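You operate a simulated robot arm through the tools that you are given. There is no shell and no other tool.

The job below is to be done with a simulated robot arm. You get a single attempt, and the scene is never put back.

TASK
Prime the feeder from the blue bottle till no bubble is left.
Fine: watch the sight tube; bottle on its seat, arm down into it; switch off after. Set down upright: blue sample bottle.

It is judged by the outcome, as a careful person would: the job done as asked, and still so three seconds after it is handed in. It fails if anything else is knocked over, pushed out of place, dropped, spilled or broken.

THE ROBOT
A 7-joint arm with a three-finger gripper, fixed in place. Base frame: the origin is at the foot of the arm, x ahead of it, y to its left, z up; the work surface is at about z = 850. Readings come in mm, rad, newtons and seconds.
With the tool pointing down near the work surface it reaches from about 100 to 860 mm from the base axis. Its first joint turns from -2.897 to 2.897 rad. Payload 2.94 kg.
The tool frame sits at the grasp point between the pads (the TCP): z along the fingers, y along the line on which they close. The tips reach 30 mm beyond it. The gripper opens to 132 mm. The gripper's body begins 107 mm behind the TCP.
Orientation is told as [roll, pitch, yaw] about the base's x, y, z axes, in that order, counted from this pose: with the fingers straight down and closing along the base's y, the tool's x points along the base's -x, its y along +y and its z along -z.

THE INTERFACE
- The arm moves only by the tool step_arm. Its argument "steps" is a list of rows, each a list of 7 numbers: the shift along the base's x, y, z in units of 250 mm (1.0 is 250 mm), then the turn, a rotation vector about the base's x, y, z in units of 60 degrees (1.0 is 60 degrees), then the finger opening in mm, from 0 to 132. In form: [[dx, dy, dz, rx, ry, rz, gripper], ...]. A call has 1 to 20 rows; each row is the pose to reach, as a shift and turn from the pose commanded when the call began. A call with a number of a shift or a turn outside -1 to 1 is refused whole. Each row takes 0.2 s and may step no farther than 50 mm and 0.15 rad from the row before; otherwise, or with a gripper value out of range, the whole call is refused. Where a pose cannot be reached the arm comes as near as it can. A force on the tool above 50 N (or 10 N above the force at the start of the call, whichever is more), or a blocked arm, ends the call early, and 0.2 s more pass. Each finger halts on what it meets, pressing with about 28 N; the grip force reading is that of the motor and also rises with nothing between the fingers. The clock runs only during rows and for 0.2 s after the last one: add rows that repeat a pose to give the fingers time. It gives the time, the measured TCP pose, the force on the tool (base axes), the opening and the grip force at its end, in the units of the frame above (readings bear some noise), with the torque about the TCP (base axes, N m) and any sound that the robot's microphone picked up, and new pictures: "views" is both (left out), scene, wrist or none.
- Cameras (640 x 400 px; columns grow to the right, rows downward): "scene" is fixed at [51.5, -649.8, 1783]; the picture's right is [0.98, -0.21, 0.00], its down [-0.11, -0.50, -0.86] and it looks along [0.18, 0.84, -0.52] (base axes); focal length 317 px, centre (320, 200). "wrist" rides on the gripper at [72, 3, -144] in the tool frame; the picture's right is [-0.04, 1.00, 0.00], its down [-0.88, -0.04, -0.48] and it looks along [-0.48, -0.02, 0.88] (tool axes); focal length 256 px, centre (320, 200). There is no depth. A picture from a camera that has moved, and an enlarged one, comes with that camera's place and axes in the base frame and with its lens.
- slide_trunk(by): slides the trunk up (or, below 0, down) by that many mm; the arm rides with it, the base frame stays. It gives what a move gives, with no picture.
- close_up(camera, box): a new picture of the part [left, top, right, bottom] of that camera's present view, enlarged. It takes no simulated time.
- sign_off(): hands the job in; it is judged then, once.

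Places have to be worked out from the pictures, the camera data and where the tool is seen. Open the gripper and draw the arm clear of the work before you hand the job in, unless the task says otherwise.

The tools are called after "Request:" by a JSON object that holds its "name" and its "arguments". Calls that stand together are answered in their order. step_arm: Moves the arm, as the interface text tells. Its arguments: {"type":"object","properties":{"steps":{"type":"array","items":{"type":"array","items":{"type":"number"}}},"views":{"type":"string","enum":["both","scene","wrist","none"]}},"required":["steps"]} The other tools are called the same way: slide_trunk (by) slides the trunk up or down; close_up (camera, box) takes an enlarged picture of a part of a camera's view; sign_off () hands the job in.

At the start:

```text
clock: 0.0
eef_pos: [466.7, 367.4, 1584.6]
tool_rot: [0.0, -0.001, 0.0]
ft_force: [0.8, -1.1, -0.2]
torque: [0.03, 0.02, -0.03]
finger_gap: 131.9
gripper_force: 0.1
trunk travel left (down, up): [-425.0, 115.0]
```

scene: 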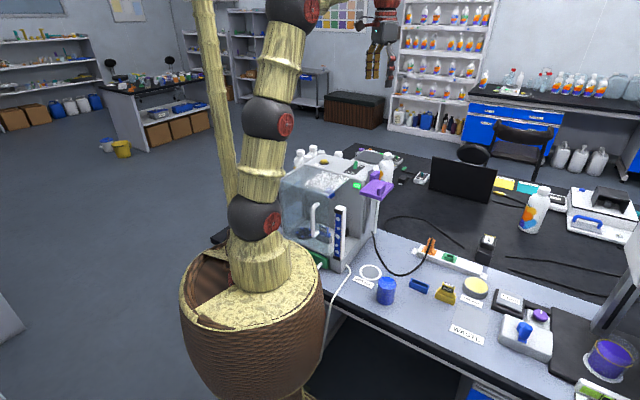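
wrist: 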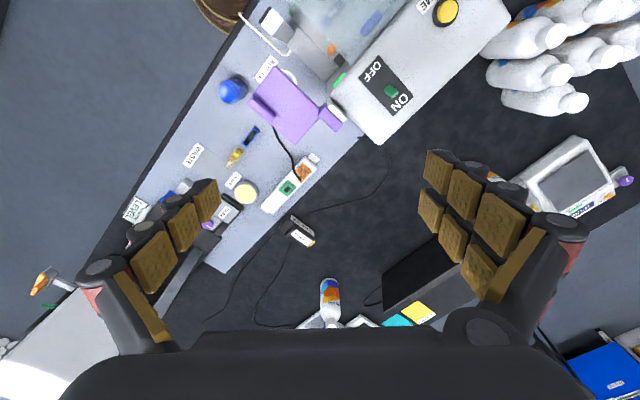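

I start by looking closely at the feeder and the bottles from both cameras before moving anything.

Request:
{"name": "close_up", "arguments": {"camera": "scene", "box": [260, 130, 420, 230]}}

Request:
{"name": "close_up", "arguments": {"camera": "scene", "box": [260, 200, 420, 300]}}

Request:
{"name": "close_up", "arguments": {"camera": "scene", "box": [400, 220, 640, 370]}}

Request:
{"name": "close_up", "arguments": {"camera": "wrist", "box": [200, 0, 360, 100]}}

Request:
{"name": "close_up", "arguments": {"camera": "wrist", "box": [320, 0, 520, 125]}}

Request:
{"name": "close_up", "arguments": {"camera": "wrist", "box": [110, 60, 350, 210]}}

```text
4.00 times, centred on (340, 180) of scene
camera zoom: at [51.5, -649.8, 1783.0], right [0.98, -0.21, 0.0], down [-0.11, -0.5, -0.86], along [0.18, 0.84, -0.52], focal length 1266 px, centre (240, 280)
```

zoom: 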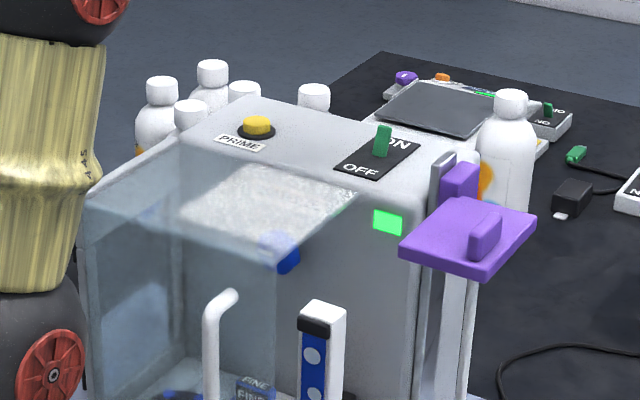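

```text
4.00 times, centred on (340, 250) of scene
camera zoom: at [51.5, -649.8, 1783.0], right [0.98, -0.21, 0.0], down [-0.11, -0.5, -0.86], along [0.18, 0.84, -0.52], focal length 1266 px, centre (240, 0)
```

zoom: 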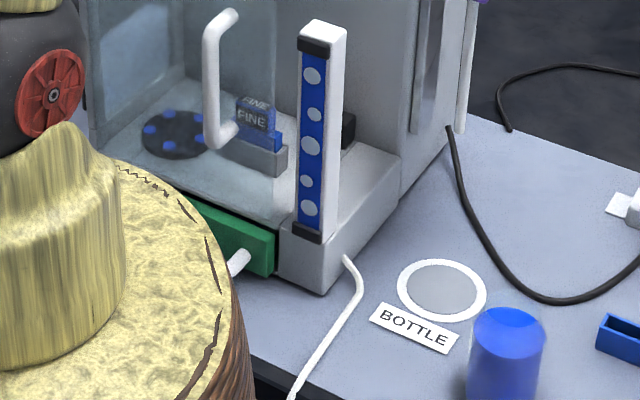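

```text
2.67 times, centred on (520, 295) of scene
camera zoom: at [51.5, -649.8, 1783.0], right [0.98, -0.21, 0.0], down [-0.11, -0.5, -0.86], along [0.18, 0.84, -0.52], focal length 844 px, centre (-213, -53)
```

zoom: 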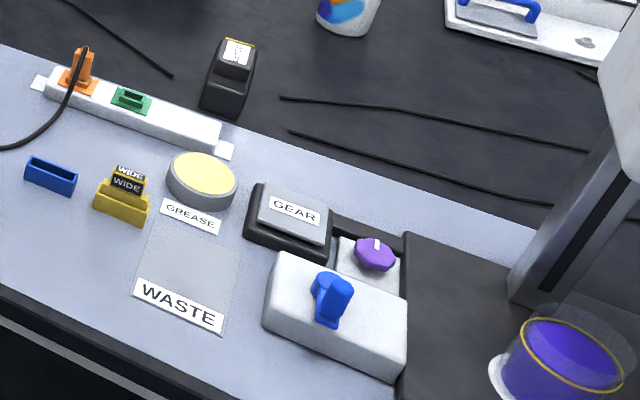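

```text
4.00 times, centred on (280, 50) of wrist
camera zoom: at [395.1, 370.2, 1730.0], right [0.04, 1.0, 0.0], down [0.88, -0.04, 0.48], along [0.48, -0.02, -0.88], focal length 1024 px, centre (480, 800)
```

zoom: 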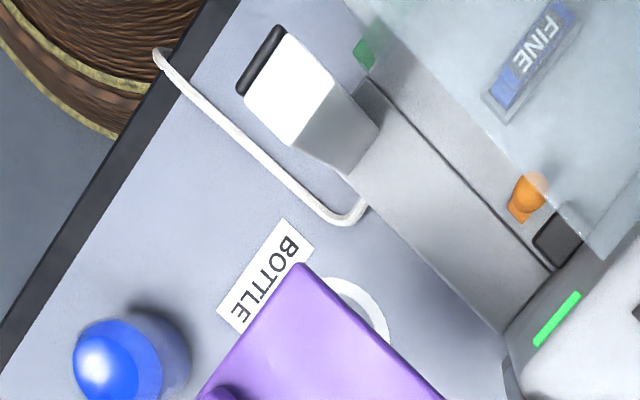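

```text
3.20 times, centred on (420, 62) of wrist
camera zoom: at [395.1, 370.2, 1730.0], right [0.04, 1.0, 0.0], down [0.88, -0.04, 0.48], along [0.48, -0.02, -0.88], focal length 819 px, centre (0, 640)
```

zoom: 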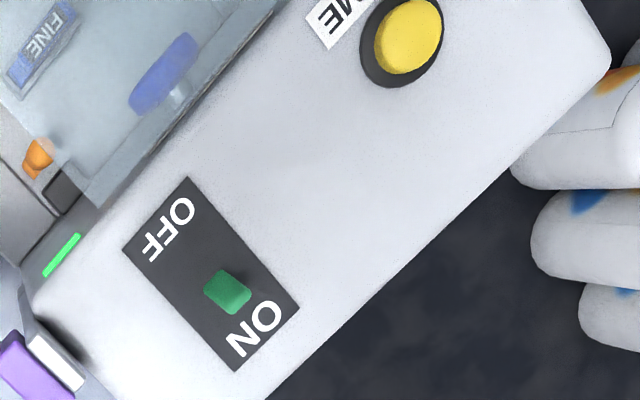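

```text
2.67 times, centred on (230, 135) of wrist
camera zoom: at [395.1, 370.2, 1730.0], right [0.04, 1.0, 0.0], down [0.88, -0.04, 0.48], along [0.48, -0.02, -0.88], focal length 683 px, centre (560, 373)
```

zoom: 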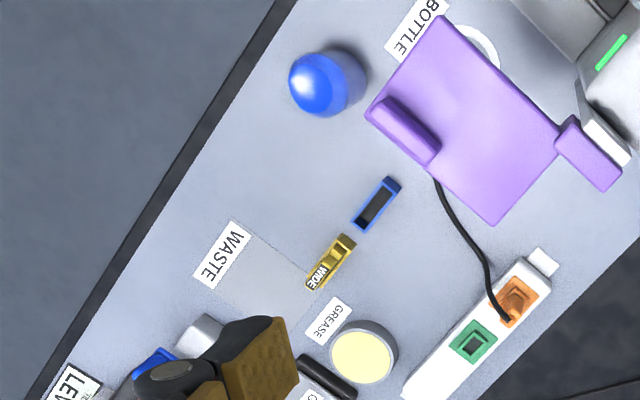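

The machine has a PRIME button, an ON/OFF toggle, a bubble-filled sight tube, a purple slide arm and a BOTTLE ring seat. I zoom further on the arm, the toggle, the bottle and the seat before deciding how to move.

Request:
{"name": "close_up", "arguments": {"camera": "scene", "box": [350, 160, 400, 191]}}

Request:
{"name": "close_up", "arguments": {"camera": "scene", "box": [350, 190, 400, 240]}}

Request:
{"name": "close_up", "arguments": {"camera": "scene", "box": [340, 255, 410, 310]}}

Request:
{"name": "close_up", "arguments": {"camera": "scene", "box": [305, 150, 385, 200]}}

Request:
{"name": "close_up", "arguments": {"camera": "scene", "box": [320, 200, 370, 265]}}

Request:
{"name": "close_up", "arguments": {"camera": "wrist", "box": [210, 60, 350, 150]}}

```text
12.80 times, centred on (375, 176) of scene
camera zoom: at [51.5, -649.8, 1783.0], right [0.98, -0.21, 0.0], down [-0.11, -0.5, -0.86], along [0.18, 0.84, -0.52], focal length 4052 px, centre (-384, 514)
```

zoom: 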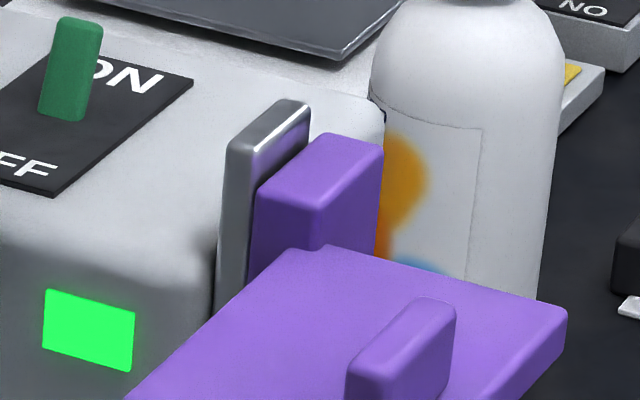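

```text
8.00 times, centred on (375, 215) of scene
camera zoom: at [51.5, -649.8, 1783.0], right [0.98, -0.21, 0.0], down [-0.11, -0.5, -0.86], along [0.18, 0.84, -0.52], focal length 2533 px, centre (-120, 80)
```

zoom: 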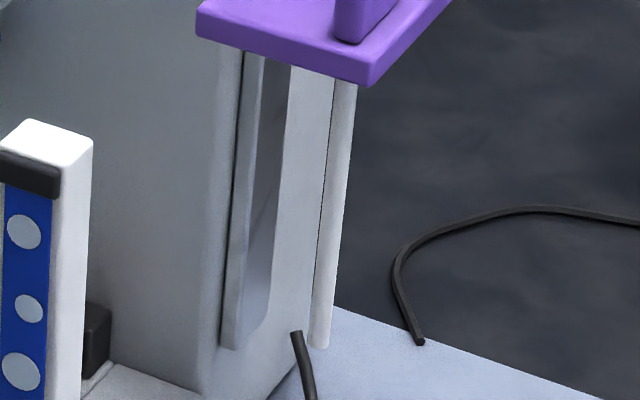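

```text
7.27 times, centred on (375, 282) of scene
camera zoom: at [51.5, -649.8, 1783.0], right [0.98, -0.21, 0.0], down [-0.11, -0.5, -0.86], along [0.18, 0.84, -0.52], focal length 2302 px, centre (-80, -400)
```

zoom: 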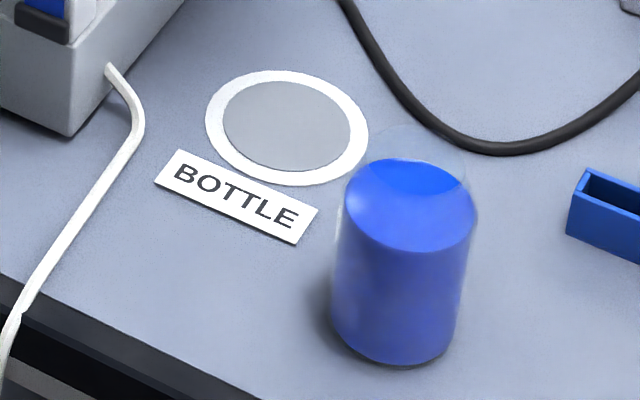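

```text
8.00 times, centred on (345, 175) of scene
camera zoom: at [51.5, -649.8, 1783.0], right [0.98, -0.21, 0.0], down [-0.11, -0.5, -0.86], along [0.18, 0.84, -0.52], focal length 2533 px, centre (120, 400)
```

zoom: 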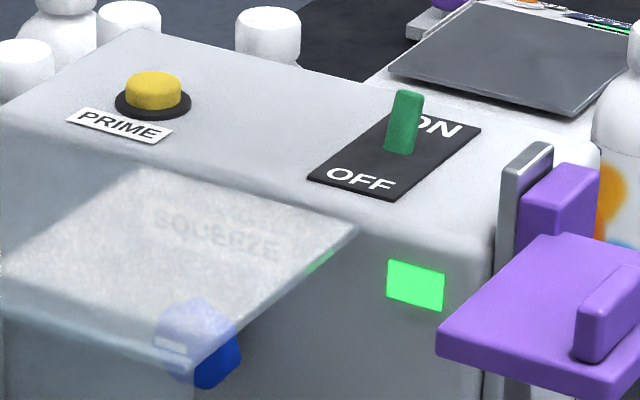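

```text
6.15 times, centred on (345, 232) of scene
camera zoom: at [51.5, -649.8, 1783.0], right [0.98, -0.21, 0.0], down [-0.11, -0.5, -0.86], along [0.18, 0.84, -0.52], focal length 1948 px, centre (166, 0)
```

zoom: 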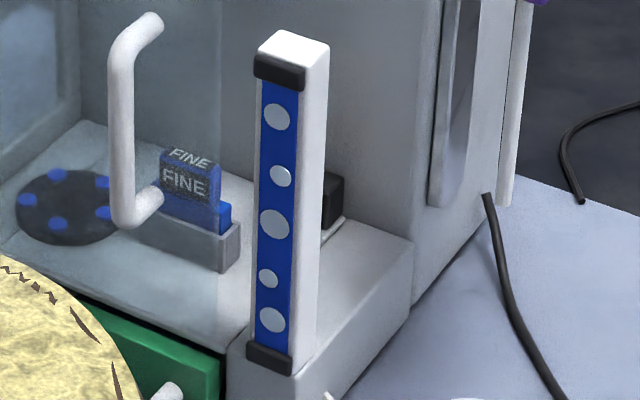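

```text
4.44 times, centred on (280, 105) of wrist
camera zoom: at [395.1, 370.2, 1730.0], right [0.04, 1.0, 0.0], down [0.88, -0.04, 0.48], along [0.48, -0.02, -0.88], focal length 1138 px, centre (498, 622)
```

zoom: 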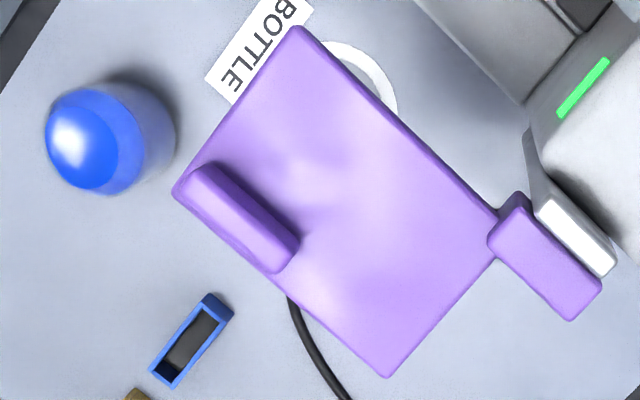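

The toggle leans toward ON (green lamp lit). I judge the bottle to be at about (460,107), its seat at about (455,247), the purple arm's pipe hanging above the seat with its tip near z 1056, and PRIME at about (335,582,1212). The pipe rules out a top-down placement, so I yaw the tool to 45° and move back toward the bottle's near side.

Request:
{"name": "step_arm", "arguments": {"steps": [[-0.05, -0.125, -0.1, 0, 0, 0.094, 132], [-0.1, -0.25, -0.2, 0, 0, 0.188, 132], [-0.16, -0.375, -0.3, 0, 0, 0.281, 132], [-0.22, -0.5, -0.4, 0, 0, 0.375, 132], [-0.28, -0.625, -0.5, 0, 0, 0.469, 132], [-0.34, -0.75, -0.6, 0, 0, 0.563, 132], [-0.4, -0.875, -0.7, 0, 0, 0.656, 132], [-0.46, -1.0, -0.8, 0, 0, 0.75, 132]]}}

```text
clock: 1.8
eef_pos: [350.1, 114.7, 1385.7]
tool_rot: [0.001, -0.001, 0.787]
ft_force: [0.1, -0.5, 0.4]
torque: [0.01, -0.05, -0.02]
finger_gap: 132.0
gripper_force: 0.1
trunk travel left (down, up): [-425.0, 115.0]
camera wrist: at [297.3, 66.1, 1530.5], right [-0.68, 0.74, 0.0], down [0.65, 0.6, 0.48], along [0.35, 0.32, -0.88], focal length 256 px, centre (320, 200)
```

scene: 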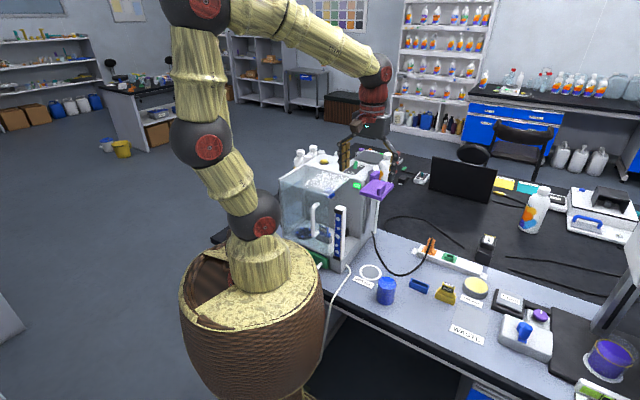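
wrist: 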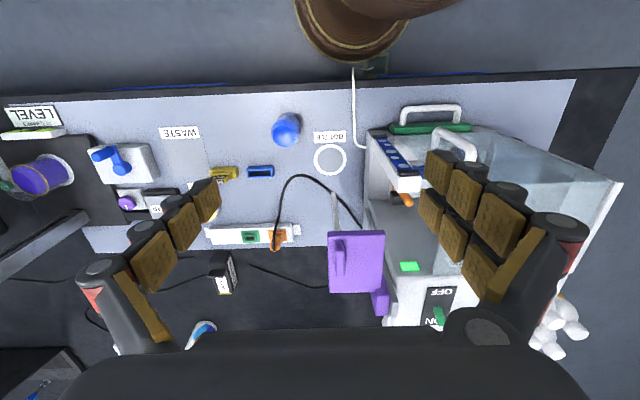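

The view is now square to the machine. I zoom on the bottle, seat and purple arm from here.

Request:
{"name": "close_up", "arguments": {"camera": "wrist", "box": [260, 90, 420, 190]}}

Request:
{"name": "close_up", "arguments": {"camera": "wrist", "box": [300, 180, 460, 330]}}

```text
4.00 times, centred on (340, 140) of wrist
camera zoom: at [297.3, 66.1, 1530.5], right [-0.68, 0.74, 0.0], down [0.65, 0.6, 0.48], along [0.35, 0.32, -0.88], focal length 1024 px, centre (240, 440)
```

zoom: 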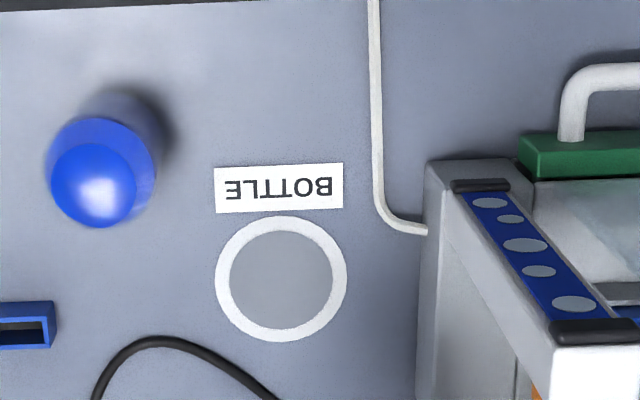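

```text
2.67 times, centred on (380, 255) of wrist
camera zoom: at [297.3, 66.1, 1530.5], right [-0.68, 0.74, 0.0], down [0.65, 0.6, 0.48], along [0.35, 0.32, -0.88], focal length 683 px, centre (160, 53)
```

zoom: 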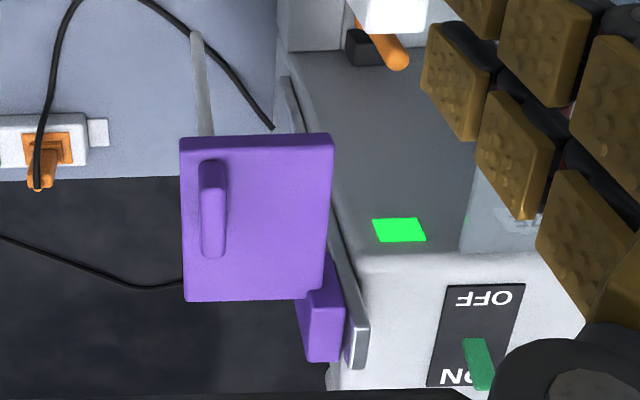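

The pipe tip agrees at about (454,247,1059), directly over the seat. I now tilt the tool 45° forward and come down on the near side of the bottle for a side look.

Request:
{"name": "step_arm", "arguments": {"steps": [[-0.01, -0.0675, -0.1, 0.066, -0.066, 0, 132], [-0.02, -0.135, -0.2, 0.1325, -0.1325, 0, 132], [-0.03, -0.2025, -0.3, 0.199, -0.199, 0, 132], [-0.04, -0.27, -0.4, 0.265, -0.265, 0, 132], [-0.05, -0.3375, -0.5, 0.331, -0.331, 0, 132], [-0.06, -0.405, -0.6, 0.3975, -0.3975, 0, 132], [-0.07, -0.4725, -0.7, 0.464, -0.464, 0, 132], [-0.08, -0.54, -0.8, 0.53, -0.53, 0, 132]]}}

```text
clock: 3.6
eef_pos: [331.7, -19.2, 1184.6]
tool_rot: [0.001, -0.788, 0.785]
ft_force: [-0.5, -0.2, -0.3]
torque: [0.04, 0.01, 0.05]
finger_gap: 131.8
gripper_force: 0.0
trunk travel left (down, up): [-425.0, 115.0]
camera wrist: at [222.4, -125.1, 1236.8], right [-0.68, 0.73, 0.03], down [0.23, 0.17, 0.96], along [0.69, 0.66, -0.28], focal length 256 px, centre (320, 200)
```

scene: 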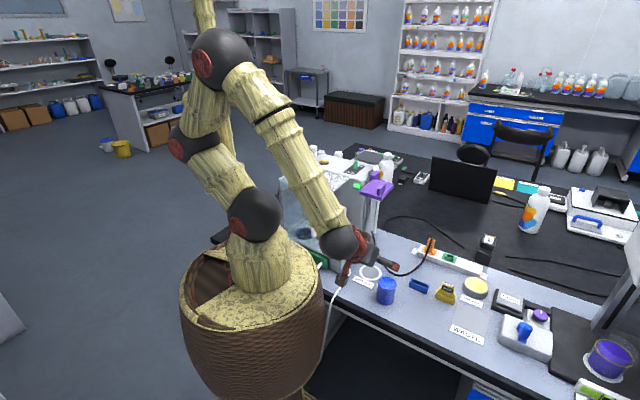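
wrist: 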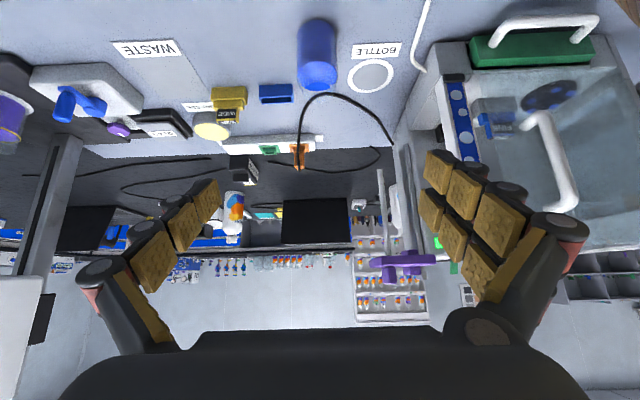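

The tool is at 45° tilt and facing the bottle; the picture is upside down here. I zoom in on the bottle, the seat and the pipe.

Request:
{"name": "close_up", "arguments": {"camera": "wrist", "box": [270, 10, 430, 110]}}

Request:
{"name": "close_up", "arguments": {"camera": "wrist", "box": [340, 140, 480, 300]}}

```text
4.00 times, centred on (350, 60) of wrist
camera zoom: at [222.4, -125.1, 1236.8], right [-0.68, 0.73, 0.03], down [0.23, 0.17, 0.96], along [0.69, 0.66, -0.28], focal length 1024 px, centre (200, 760)
```

zoom: 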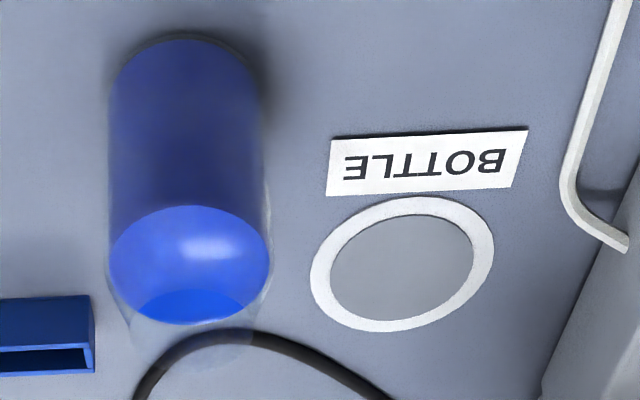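

```text
2.50 times, centred on (410, 220) of wrist
camera zoom: at [222.4, -125.1, 1236.8], right [-0.68, 0.73, 0.03], down [0.23, 0.17, 0.96], along [0.69, 0.66, -0.28], focal length 640 px, centre (95, 150)
```

zoom: 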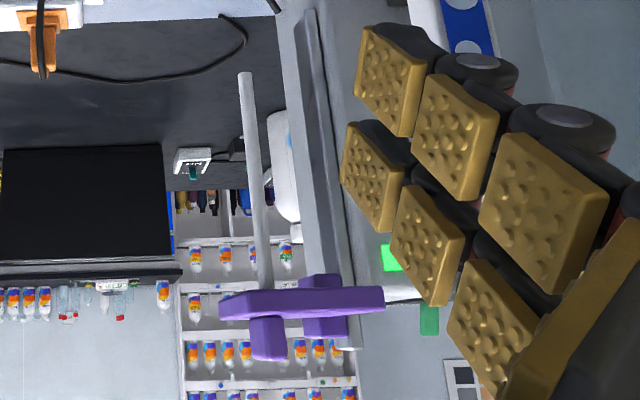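

The bottle is an open glass jar: axis about (458,104), radius about 31 mm, liquid level about z 937, rim about z 962. I move to a pre-grasp point 150 mm back along the tool axis.

Request:
{"name": "step_arm", "arguments": {"steps": [[0.041, 0.039, -0.143, 0, 0, 0, 132], [0.083, 0.078, -0.286, 0, 0, 0, 132], [0.124, 0.117, -0.428, 0, 0, 0, 132], [0.166, 0.156, -0.571, 0, 0, 0, 132], [0.207, 0.195, -0.714, 0, 0, 0, 132], [0.207, 0.195, -0.714, 0, 0, 0, 132]]}}

```text
clock: 5.0
eef_pos: [384.0, 31.6, 1008.8]
tool_rot: [0.0, -0.786, 0.787]
ft_force: [-0.3, -0.5, 0.0]
torque: [-0.01, 0.0, -0.01]
finger_gap: 132.1
gripper_force: 0.1
trunk travel left (down, up): [-425.0, 115.0]
camera wrist: at [274.4, -74.4, 1059.1], right [-0.69, 0.73, 0.03], down [0.23, 0.18, 0.96], along [0.69, 0.66, -0.29], focal length 256 px, centre (320, 200)
```

scene: 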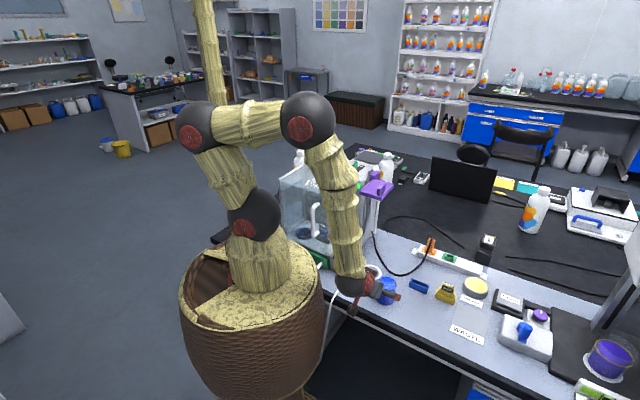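
wrist: 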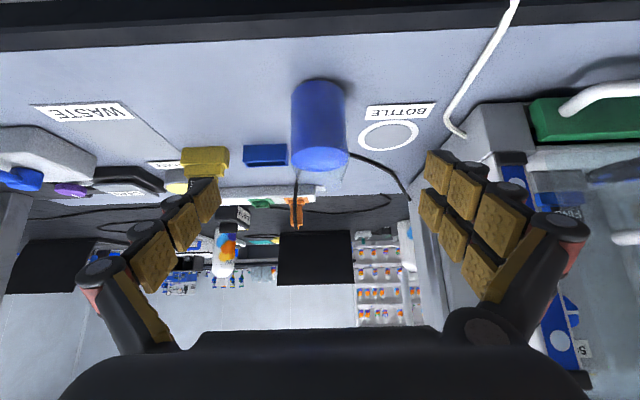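

Bottle sits centred between the fingers in the image. I refine its position from this closer view before going in.

Request:
{"name": "close_up", "arguments": {"camera": "wrist", "box": [260, 60, 440, 200]}}

```text
2.86 times, centred on (350, 130) of wrist
camera zoom: at [274.4, -74.4, 1059.1], right [-0.69, 0.73, 0.03], down [0.23, 0.18, 0.96], along [0.69, 0.66, -0.29], focal length 731 px, centre (234, 400)
```

zoom: 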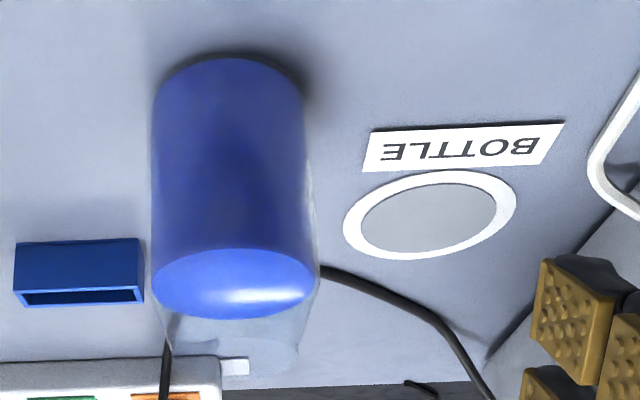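

Bottle axis confirmed at (458.5,104.4). I advance along the tool axis in small steps with the fingers fully open around the jar.

Request:
{"name": "step_arm", "arguments": {"steps": [[0.05, 0.049, -0.073, 0, 0, 0, 132], [0.1, 0.097, -0.146, 0, 0, 0, 132], [0.15, 0.146, -0.219, 0, 0, 0, 132], [0.2, 0.195, -0.292, 0, 0, 0, 132], [0.25, 0.244, -0.365, 0, 0, 0, 132], [0.299, 0.292, -0.438, 0, 0, 0, 132], [0.299, 0.292, -0.438, 0, 0, 0, 132]]}}

```text
clock: 6.6
eef_pos: [472.0, 102.6, 904.3]
tool_rot: [0.019, -0.778, 0.775]
ft_force: [-1.2, -0.1, 0.5]
torque: [0.01, -0.02, -0.02]
finger_gap: 131.9
gripper_force: 0.0
out of reach, approached as far as the arm can: row 3, 4, 5, 6, 7
trunk travel left (down, up): [-425.0, 115.0]
camera wrist: at [363.5, -5.1, 957.0], right [-0.69, 0.73, 0.04], down [0.24, 0.17, 0.96], along [0.69, 0.67, -0.29], focal length 256 px, centre (320, 200)
```

scene: 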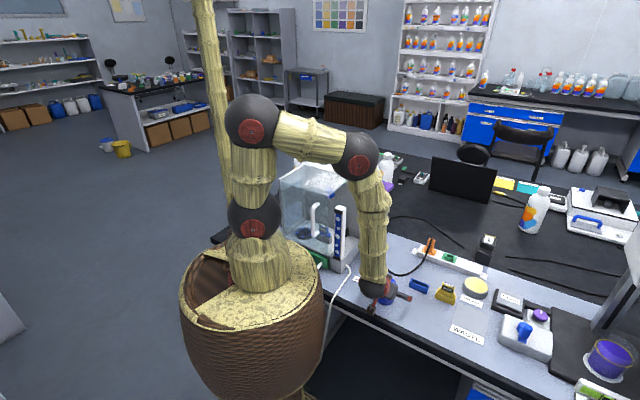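
wrist: 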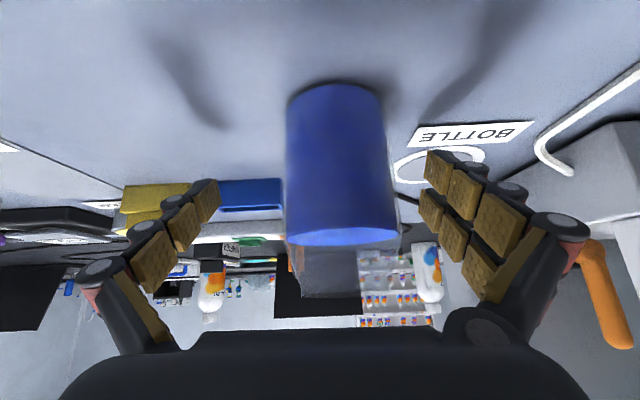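

The arm ran out of reach at this trunk height (it stopped about 13 mm off in x, with no contact). I back straight out along the tool axis and up, then lower the trunk.

Request:
{"name": "step_arm", "arguments": {"steps": [[-0.05, -0.049, 0.073, 0, 0, 0, 132], [-0.1, -0.097, 0.146, 0, 0, 0, 132], [-0.15, -0.146, 0.219, 0, 0, 0, 132], [-0.2, -0.195, 0.292, 0, 0, 0, 132], [-0.25, -0.244, 0.365, 0, 0, 0, 132], [-0.299, -0.292, 0.438, 0, 0, 0, 132]]}}

```text
clock: 8.0
eef_pos: [395.8, 28.2, 1014.2]
tool_rot: [0.001, -0.785, 0.784]
ft_force: [-0.3, 1.0, 0.8]
torque: [-0.02, -0.01, 0.01]
finger_gap: 132.0
gripper_force: 0.0
trunk travel left (down, up): [-425.0, 115.0]
camera wrist: at [286.4, -77.7, 1066.0], right [-0.69, 0.73, 0.03], down [0.23, 0.17, 0.96], along [0.69, 0.66, -0.29], focal length 256 px, centre (320, 200)
```

scene: 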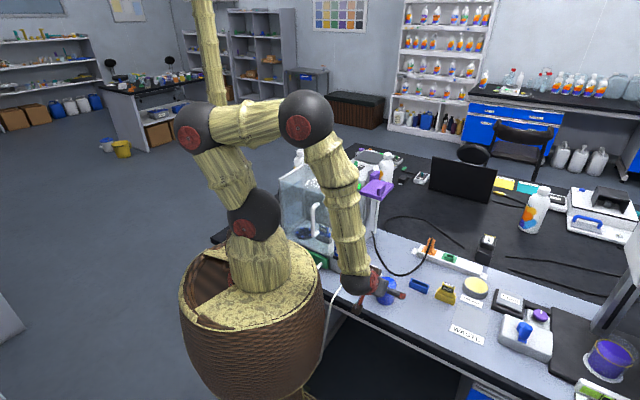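
wrist: 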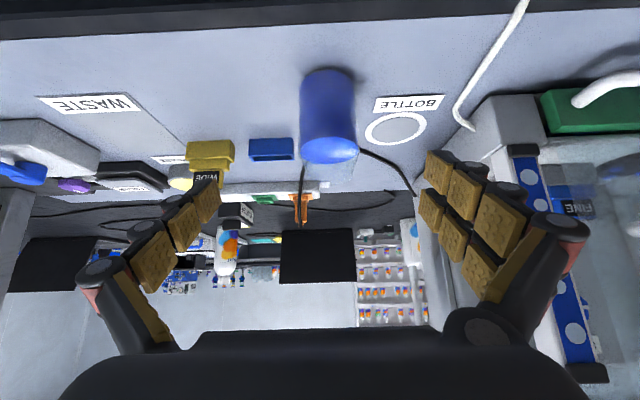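

Backed out cleanly; shifts count from the pose actually reached. I rise 200 mm, then slide the trunk down 220 mm to give the arm a better working height.

Request:
{"name": "step_arm", "arguments": {"steps": [[-0.02, -0.02, 0.17, 0, 0, 0, 132], [-0.04, -0.04, 0.34, 0, 0, 0, 132], [-0.06, -0.06, 0.51, 0, 0, 0, 132], [-0.08, -0.08, 0.68, 0, 0, 0, 132], [-0.1, -0.1, 0.85, 0, 0, 0, 132], [-0.1, -0.1, 0.85, 0, 0, 0, 132]], "views": "none"}}

Request:
{"name": "slide_trunk", "arguments": {"by": -220}}

Request:
{"name": "step_arm", "arguments": {"steps": [[0, 0, 0, 0, 0, 0, 132]]}}

```text
clock: 9.4
eef_pos: [371.3, 2.1, 1227.2]
tool_rot: [0.001, -0.786, 0.787]
ft_force: [0.3, 0.0, -0.4]
torque: [-0.02, -0.04, -0.02]
finger_gap: 132.3
gripper_force: 0.1
trunk travel left (down, up): [-425.0, 115.0]
```

```text
clock: 11.7
eef_pos: [373.3, 1.9, 1007.0]
tool_rot: [0.0, -0.785, 0.785]
ft_force: [-0.2, -0.1, -0.4]
torque: [0.0, 0.02, -0.02]
finger_gap: 132.0
gripper_force: 0.1
trunk travel left (down, up): [-205.0, 335.0]
```

```text
clock: 12.1
eef_pos: [371.7, 2.7, 1007.4]
tool_rot: [-0.001, -0.785, 0.786]
ft_force: [-0.2, 0.0, -1.0]
torque: [-0.02, 0.0, 0.0]
finger_gap: 132.1
gripper_force: 0.0
trunk travel left (down, up): [-205.0, 335.0]
camera wrist: at [262.6, -103.5, 1058.0], right [-0.69, 0.73, 0.03], down [0.23, 0.18, 0.96], along [0.69, 0.66, -0.29], focal length 256 px, centre (320, 200)
```

scene: 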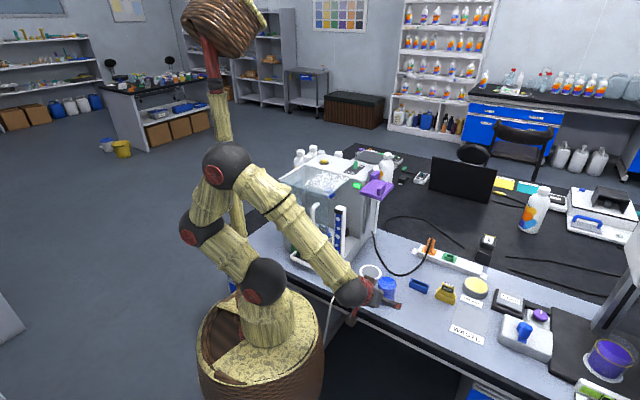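
wrist: 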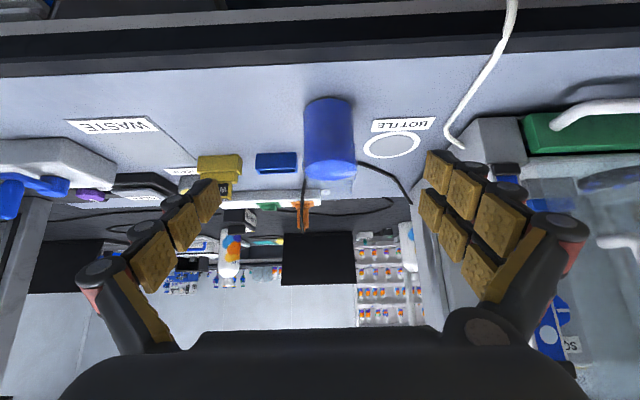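

Trunk lowered; TCP is at (372,2,1007). I line up on the approach axis and advance to the jar again, watching for any out-of-reach notice.

Request:
{"name": "step_arm", "arguments": {"steps": [[0.046, 0.108, -0.013, 0, 0, 0, 132], [0.096, 0.158, -0.084, 0, 0, 0, 132], [0.146, 0.208, -0.154, 0, 0, 0, 132], [0.196, 0.258, -0.225, 0, 0, 0, 132], [0.246, 0.308, -0.296, 0, 0, 0, 132], [0.296, 0.358, -0.366, 0, 0, 0, 132], [0.346, 0.408, -0.437, 0, 0, 0, 132], [0.346, 0.408, -0.437, 0, 0, 0, 132]]}}

```text
clock: 13.9
eef_pos: [459.3, 103.3, 897.7]
tool_rot: [0.0, -0.788, 0.785]
ft_force: [0.7, -0.3, 0.5]
torque: [0.0, 0.03, -0.01]
finger_gap: 131.7
gripper_force: 0.0
trunk travel left (down, up): [-205.0, 335.0]
camera wrist: at [349.6, -1.2, 949.2], right [-0.68, 0.73, 0.03], down [0.23, 0.18, 0.96], along [0.69, 0.66, -0.29], focal length 256 px, centre (320, 200)
```

scene: 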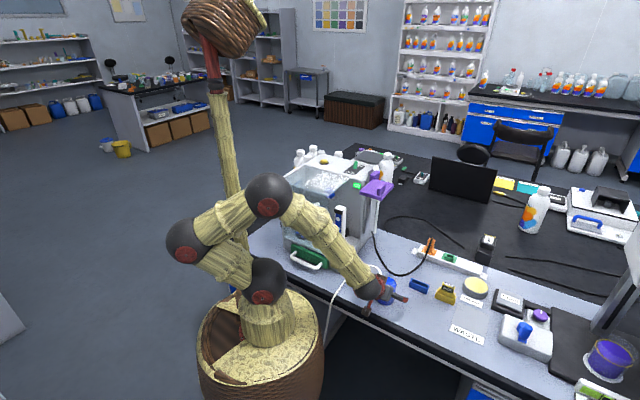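
wrist: 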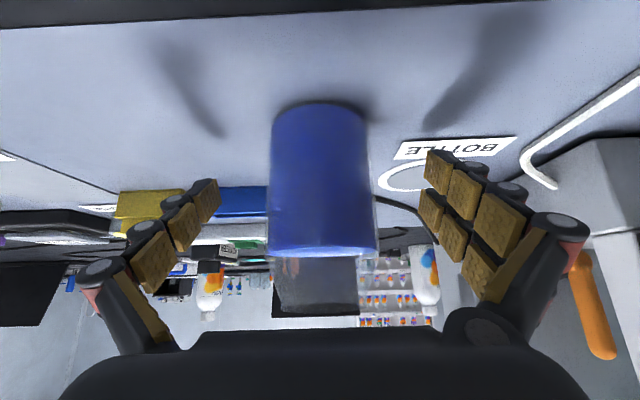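

The jar is centred between the pads and the pose was reached. I close the fingers on it, holding the pose.

Request:
{"name": "step_arm", "arguments": {"steps": [[0, 0, 0, 0, 0, 0, 100], [0, 0, 0, 0, 0, 0, 80], [0, 0, 0, 0, 0, 0, 70], [0, 0, 0, 0, 0, 0, 60], [0, 0, 0, 0, 0, 0, 50], [0, 0, 0, 0, 0, 0, 50], [0, 0, 0, 0, 0, 0, 50]]}}

```text
clock: 15.5
eef_pos: [459.0, 105.1, 896.0]
tool_rot: [0.0, -0.787, 0.786]
ft_force: [-0.3, -0.8, 0.5]
torque: [0.12, 0.09, 0.06]
finger_gap: 67.6
gripper_force: 28.1
trunk travel left (down, up): [-205.0, 335.0]
camera wrist: at [349.2, -1.4, 949.5], right [-0.69, 0.73, 0.03], down [0.23, 0.18, 0.96], along [0.69, 0.66, -0.29], focal length 256 px, centre (320, 200)
```

scene: 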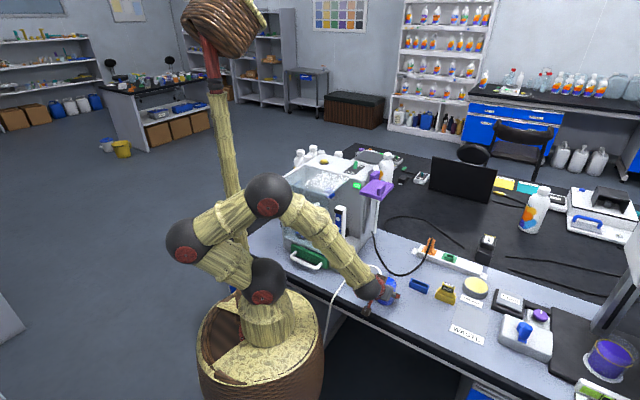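
wrist: 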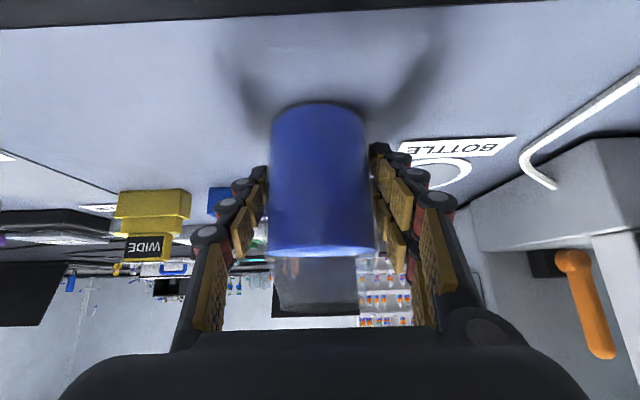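

Gripped at 67.6 mm with 28 N, so the jar is about 34 mm in radius. I lift it gently straight up 30 mm.

Request:
{"name": "step_arm", "arguments": {"steps": [[0, 0, 0.02, 0, 0, 0, 50], [0, 0, 0.04, 0, 0, 0, 50], [0, 0, 0.06, 0, 0, 0, 50], [0, 0, 0.08, 0, 0, 0, 50], [0, 0, 0.1, 0, 0, 0, 50], [0, 0, 0.12, 0, 0, 0, 50], [0, 0, 0.12, 0, 0, 0, 50]]}}

```text
clock: 17.1
eef_pos: [457.9, 105.4, 927.1]
tool_rot: [-0.001, -0.786, 0.786]
ft_force: [-1.0, -0.2, -2.6]
torque: [-0.01, 0.02, 0.02]
finger_gap: 67.5
gripper_force: 28.0
trunk travel left (down, up): [-205.0, 335.0]
camera wrist: at [349.0, -1.5, 978.8], right [-0.69, 0.73, 0.03], down [0.23, 0.18, 0.96], along [0.69, 0.66, -0.29], focal length 256 px, centre (320, 200)
```

scene: 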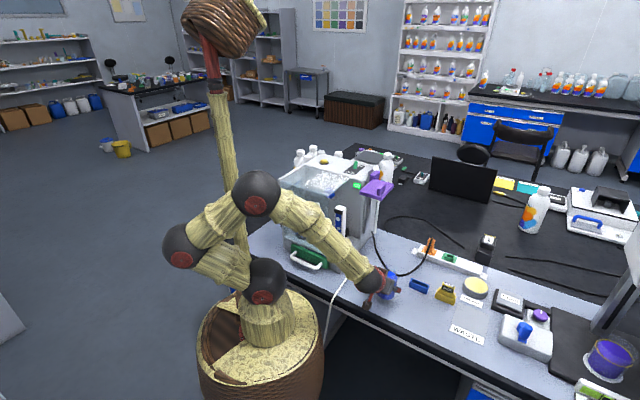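
wrist: 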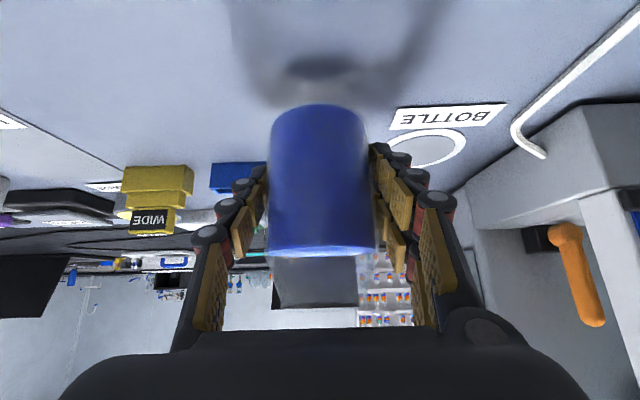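

The jar is clear of the table and upright. I zoom on the seat ring from here to refine its position before carrying.

Request:
{"name": "close_up", "arguments": {"camera": "wrist", "box": [360, 90, 560, 215]}}

Request:
{"name": "close_up", "arguments": {"camera": "scene", "box": [330, 240, 430, 310]}}

```text
3.20 times, centred on (460, 152) of wrist
camera zoom: at [349.0, -1.5, 978.8], right [-0.69, 0.73, 0.03], down [0.23, 0.18, 0.96], along [0.69, 0.66, -0.29], focal length 819 px, centre (-128, 352)
```

zoom: 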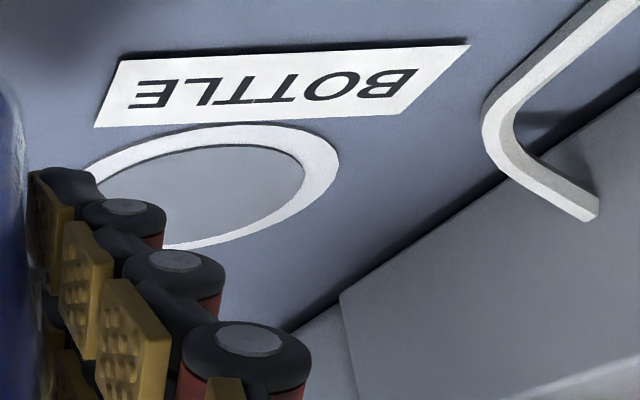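

```text
5.71 times, centred on (380, 275) of scene
camera zoom: at [51.5, -649.8, 1783.0], right [0.98, -0.21, 0.0], down [-0.11, -0.5, -0.86], along [0.18, 0.84, -0.52], focal length 1809 px, centre (-23, -229)
```

zoom: 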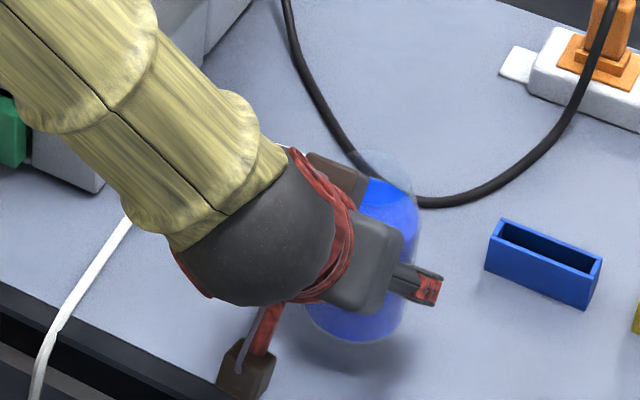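

The ring is a thin flat mark, with its centre near (453.5,246.5). I carry the jar level along +y to above it, staying about 30 mm up, well under the pipe tip.

Request:
{"name": "step_arm", "arguments": {"steps": [[-0.001, 0.035, 0, 0, 0, 0, 50], [-0.003, 0.095, 0, 0, 0, 0, 50], [-0.006, 0.17, 0, 0, 0, 0, 50], [-0.009, 0.25, 0, 0, 0, 0, 50], [-0.012, 0.33, 0, 0, 0, 0, 50], [-0.015, 0.41, 0, 0, 0, 0, 50], [-0.018, 0.48, 0, 0, 0, 0, 50], [-0.02, 0.535, 0, 0, 0, 0, 50], [-0.021, 0.569, 0, 0, 0, 0, 50], [-0.021, 0.569, 0, 0, 0, 0, 50]]}}

Request:
{"name": "close_up", "arguments": {"camera": "scene", "box": [330, 200, 430, 300]}}

Request:
{"name": "close_up", "arguments": {"camera": "wrist", "box": [220, 60, 440, 300]}}

```text
clock: 19.3
eef_pos: [454.1, 247.1, 926.5]
tool_rot: [0.0, -0.784, 0.786]
ft_force: [-0.2, 0.5, -3.1]
torque: [0.01, 0.03, 0.03]
finger_gap: 67.3
gripper_force: 28.2
trunk travel left (down, up): [-205.0, 335.0]
camera wrist: at [343.9, 141.1, 978.6], right [-0.69, 0.73, 0.03], down [0.23, 0.18, 0.96], along [0.69, 0.66, -0.29], focal length 256 px, centre (320, 200)
```

scene: 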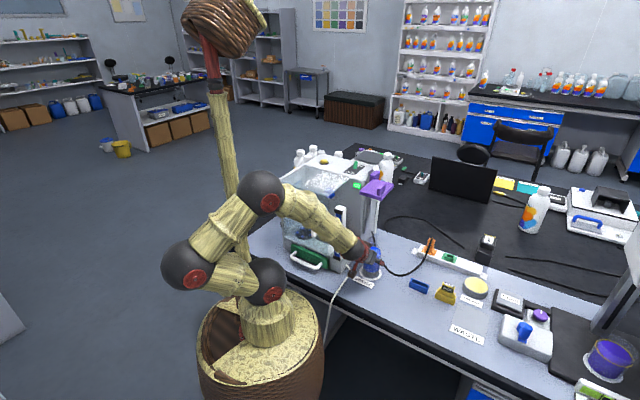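
wrist: 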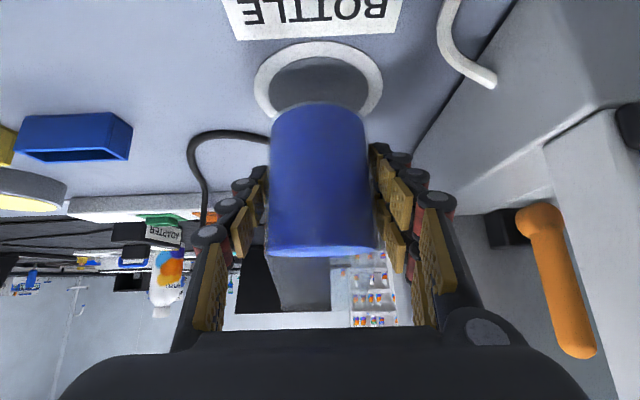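

```text
4.00 times, centred on (380, 250) of scene
camera zoom: at [51.5, -649.8, 1783.0], right [0.98, -0.21, 0.0], down [-0.11, -0.5, -0.86], along [0.18, 0.84, -0.52], focal length 1266 px, centre (80, 0)
```

zoom: 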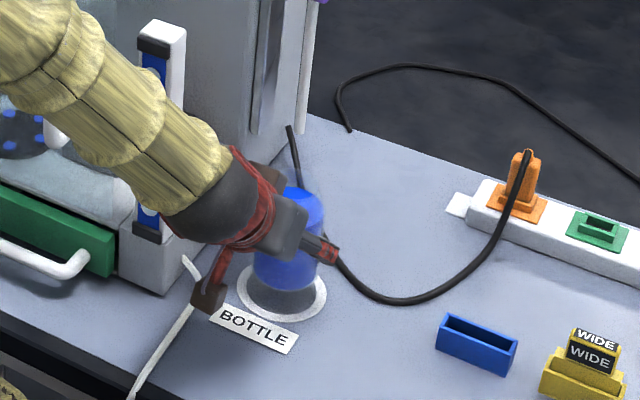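

```text
1.67 times, centred on (330, 180) of wrist
camera zoom: at [343.9, 141.1, 978.6], right [-0.69, 0.73, 0.03], down [0.23, 0.18, 0.96], along [0.69, 0.66, -0.29], focal length 427 px, centre (303, 233)
```

zoom: 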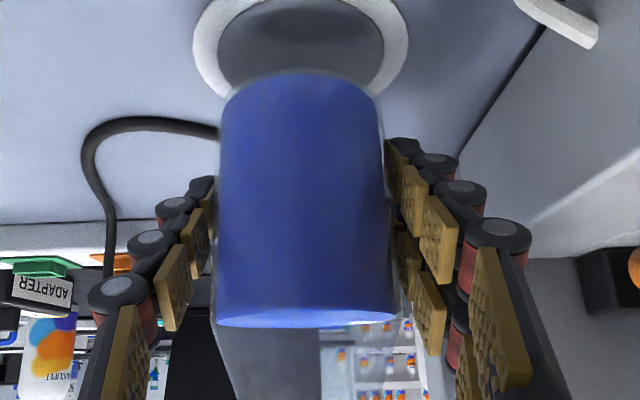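

The jar is centred on the ring in both views. I lower it gently onto the seat.

Request:
{"name": "step_arm", "arguments": {"steps": [[0, 0, -0.024, 0, 0, 0, 50], [0, 0, -0.048, 0, 0, 0, 50], [0, 0, -0.072, 0, 0, 0, 50], [0, 0, -0.09, 0, 0, 0, 50], [0, 0, -0.102, 0, 0, 0, 50], [0, 0, -0.11, 0, 0, 0, 50], [0, 0, -0.114, 0, 0, 0, 50], [0, 0, -0.114, 0, 0, 0, 50]]}}

Request:
{"name": "close_up", "arguments": {"camera": "wrist", "box": [240, 20, 400, 140]}}

Request:
{"name": "close_up", "arguments": {"camera": "scene", "box": [355, 235, 405, 290]}}

```text
clock: 21.1
eef_pos: [453.6, 246.1, 898.8]
tool_rot: [-0.001, -0.785, 0.785]
ft_force: [0.3, -1.0, -3.5]
torque: [0.0, 0.0, 0.02]
finger_gap: 67.6
gripper_force: 28.1
trunk travel left (down, up): [-205.0, 335.0]
camera wrist: at [344.4, 140.6, 950.0], right [-0.69, 0.73, 0.03], down [0.23, 0.18, 0.96], along [0.69, 0.66, -0.29], focal length 256 px, centre (320, 200)
```

scene: 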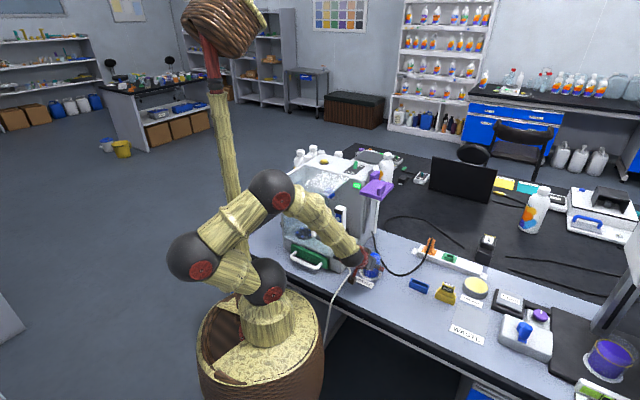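
wrist: 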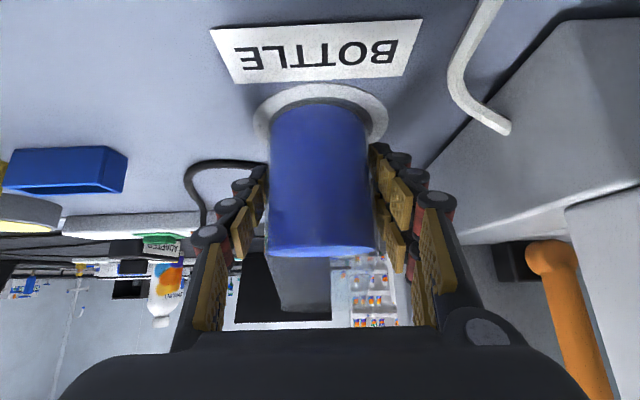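

```text
3.33 times, centred on (320, 80) of wrist
camera zoom: at [344.4, 140.6, 950.0], right [-0.69, 0.73, 0.03], down [0.23, 0.18, 0.96], along [0.69, 0.66, -0.29], focal length 853 px, centre (320, 600)
```

zoom: 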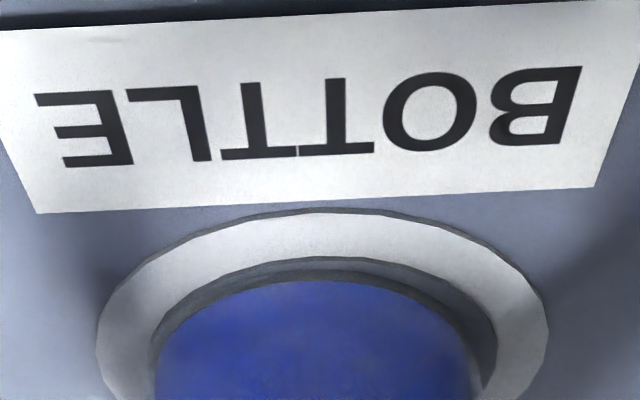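

```text
7.27 times, centred on (380, 262) of scene
camera zoom: at [51.5, -649.8, 1783.0], right [0.98, -0.21, 0.0], down [-0.11, -0.5, -0.86], along [0.18, 0.84, -0.52], focal length 2302 px, centre (-116, -254)
```

zoom: 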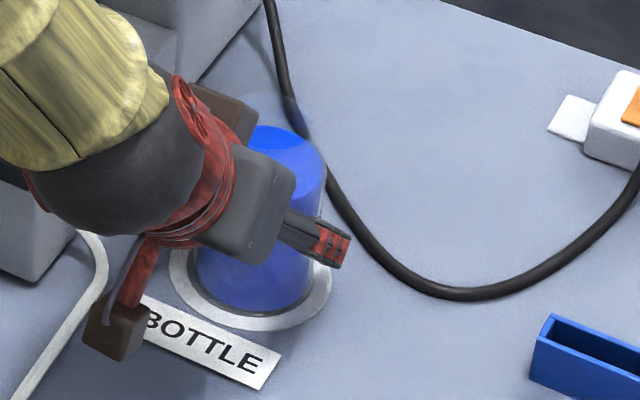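

The jar base is just inside the ring, about 1 mm left of centre in the wrist view. I nudge it 1 mm right and lower the last couple of millimetres, watching the force.

Request:
{"name": "step_arm", "arguments": {"steps": [[-0.003, 0.003, 0, 0, 0, 0, 50], [-0.003, 0.003, -0.004, 0, 0, 0, 50], [-0.003, 0.003, -0.006, 0, 0, 0, 50], [-0.003, 0.003, -0.006, 0, 0, 0, 50]]}}

Request:
{"name": "close_up", "arguments": {"camera": "wrist", "box": [240, 20, 400, 140]}}

```text
clock: 22.1
eef_pos: [452.9, 247.7, 897.9]
tool_rot: [-0.001, -0.785, 0.788]
ft_force: [-2.2, -0.5, 6.5]
torque: [0.06, 0.38, 0.03]
finger_gap: 67.3
gripper_force: 28.5
trunk travel left (down, up): [-205.0, 335.0]
camera wrist: at [343.6, 141.5, 949.3], right [-0.69, 0.73, 0.03], down [0.23, 0.17, 0.96], along [0.69, 0.66, -0.28], focal length 256 px, centre (320, 200)
```

scene: 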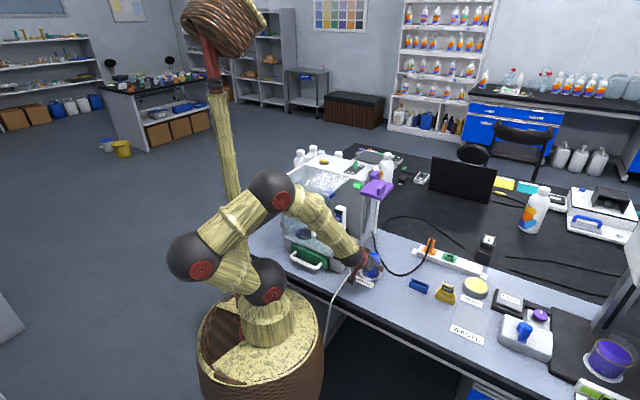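
wrist: 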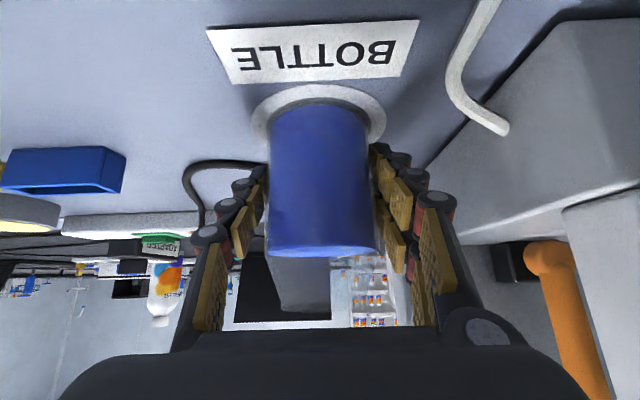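

```text
3.33 times, centred on (320, 80) of wrist
camera zoom: at [343.6, 141.5, 949.3], right [-0.69, 0.73, 0.03], down [0.23, 0.17, 0.96], along [0.69, 0.66, -0.28], focal length 853 px, centre (320, 600)
```

zoom: 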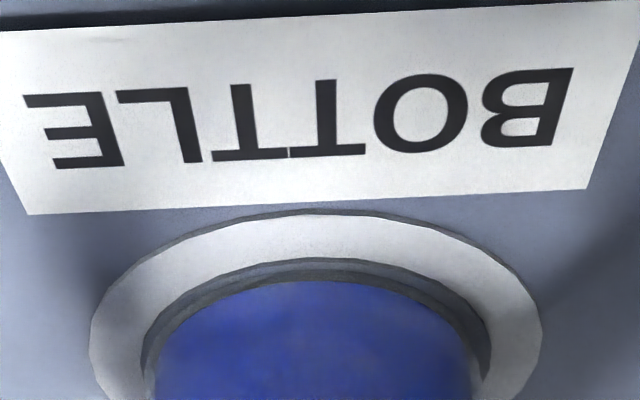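

Upward reaction of about 10 N shows the jar is seated, and it is centred in the ring. I open the fingers in place to release it.

Request:
{"name": "step_arm", "arguments": {"steps": [[0, 0, 0, 0, 0, 0, 72], [0, 0, 0, 0, 0, 0, 80], [0, 0, 0, 0, 0, 0, 90], [0, 0, 0, 0, 0, 0, 100], [0, 0, 0, 0, 0, 0, 105], [0, 0, 0, 0, 0, 0, 105]]}}

```text
clock: 23.5
eef_pos: [453.0, 247.0, 896.9]
tool_rot: [-0.001, -0.786, 0.785]
ft_force: [0.3, 0.1, 0.2]
torque: [0.01, 0.01, 0.0]
finger_gap: 105.4
gripper_force: 0.0
trunk travel left (down, up): [-205.0, 335.0]
camera wrist: at [343.4, 141.4, 948.6], right [-0.69, 0.73, 0.03], down [0.23, 0.18, 0.96], along [0.69, 0.66, -0.29], focal length 256 px, centre (320, 200)
```

scene: 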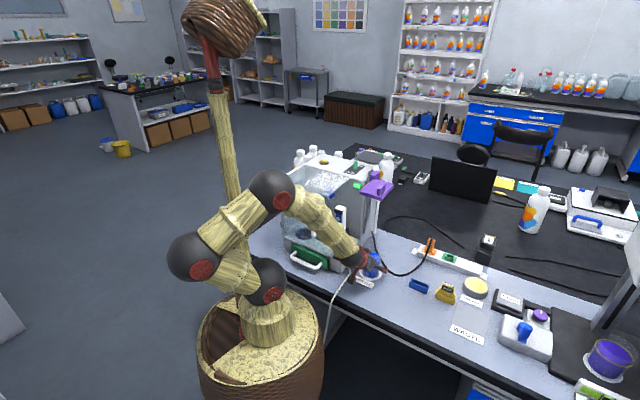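
wrist: 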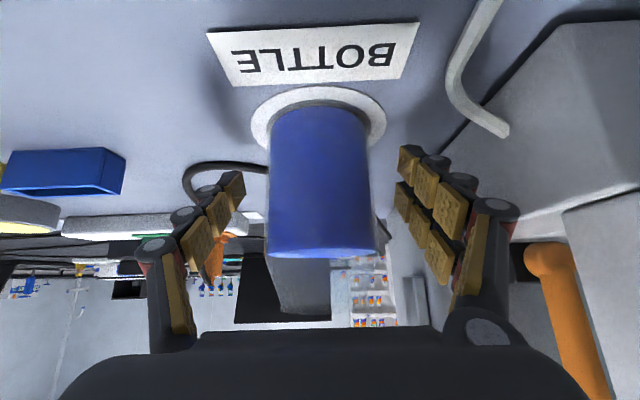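

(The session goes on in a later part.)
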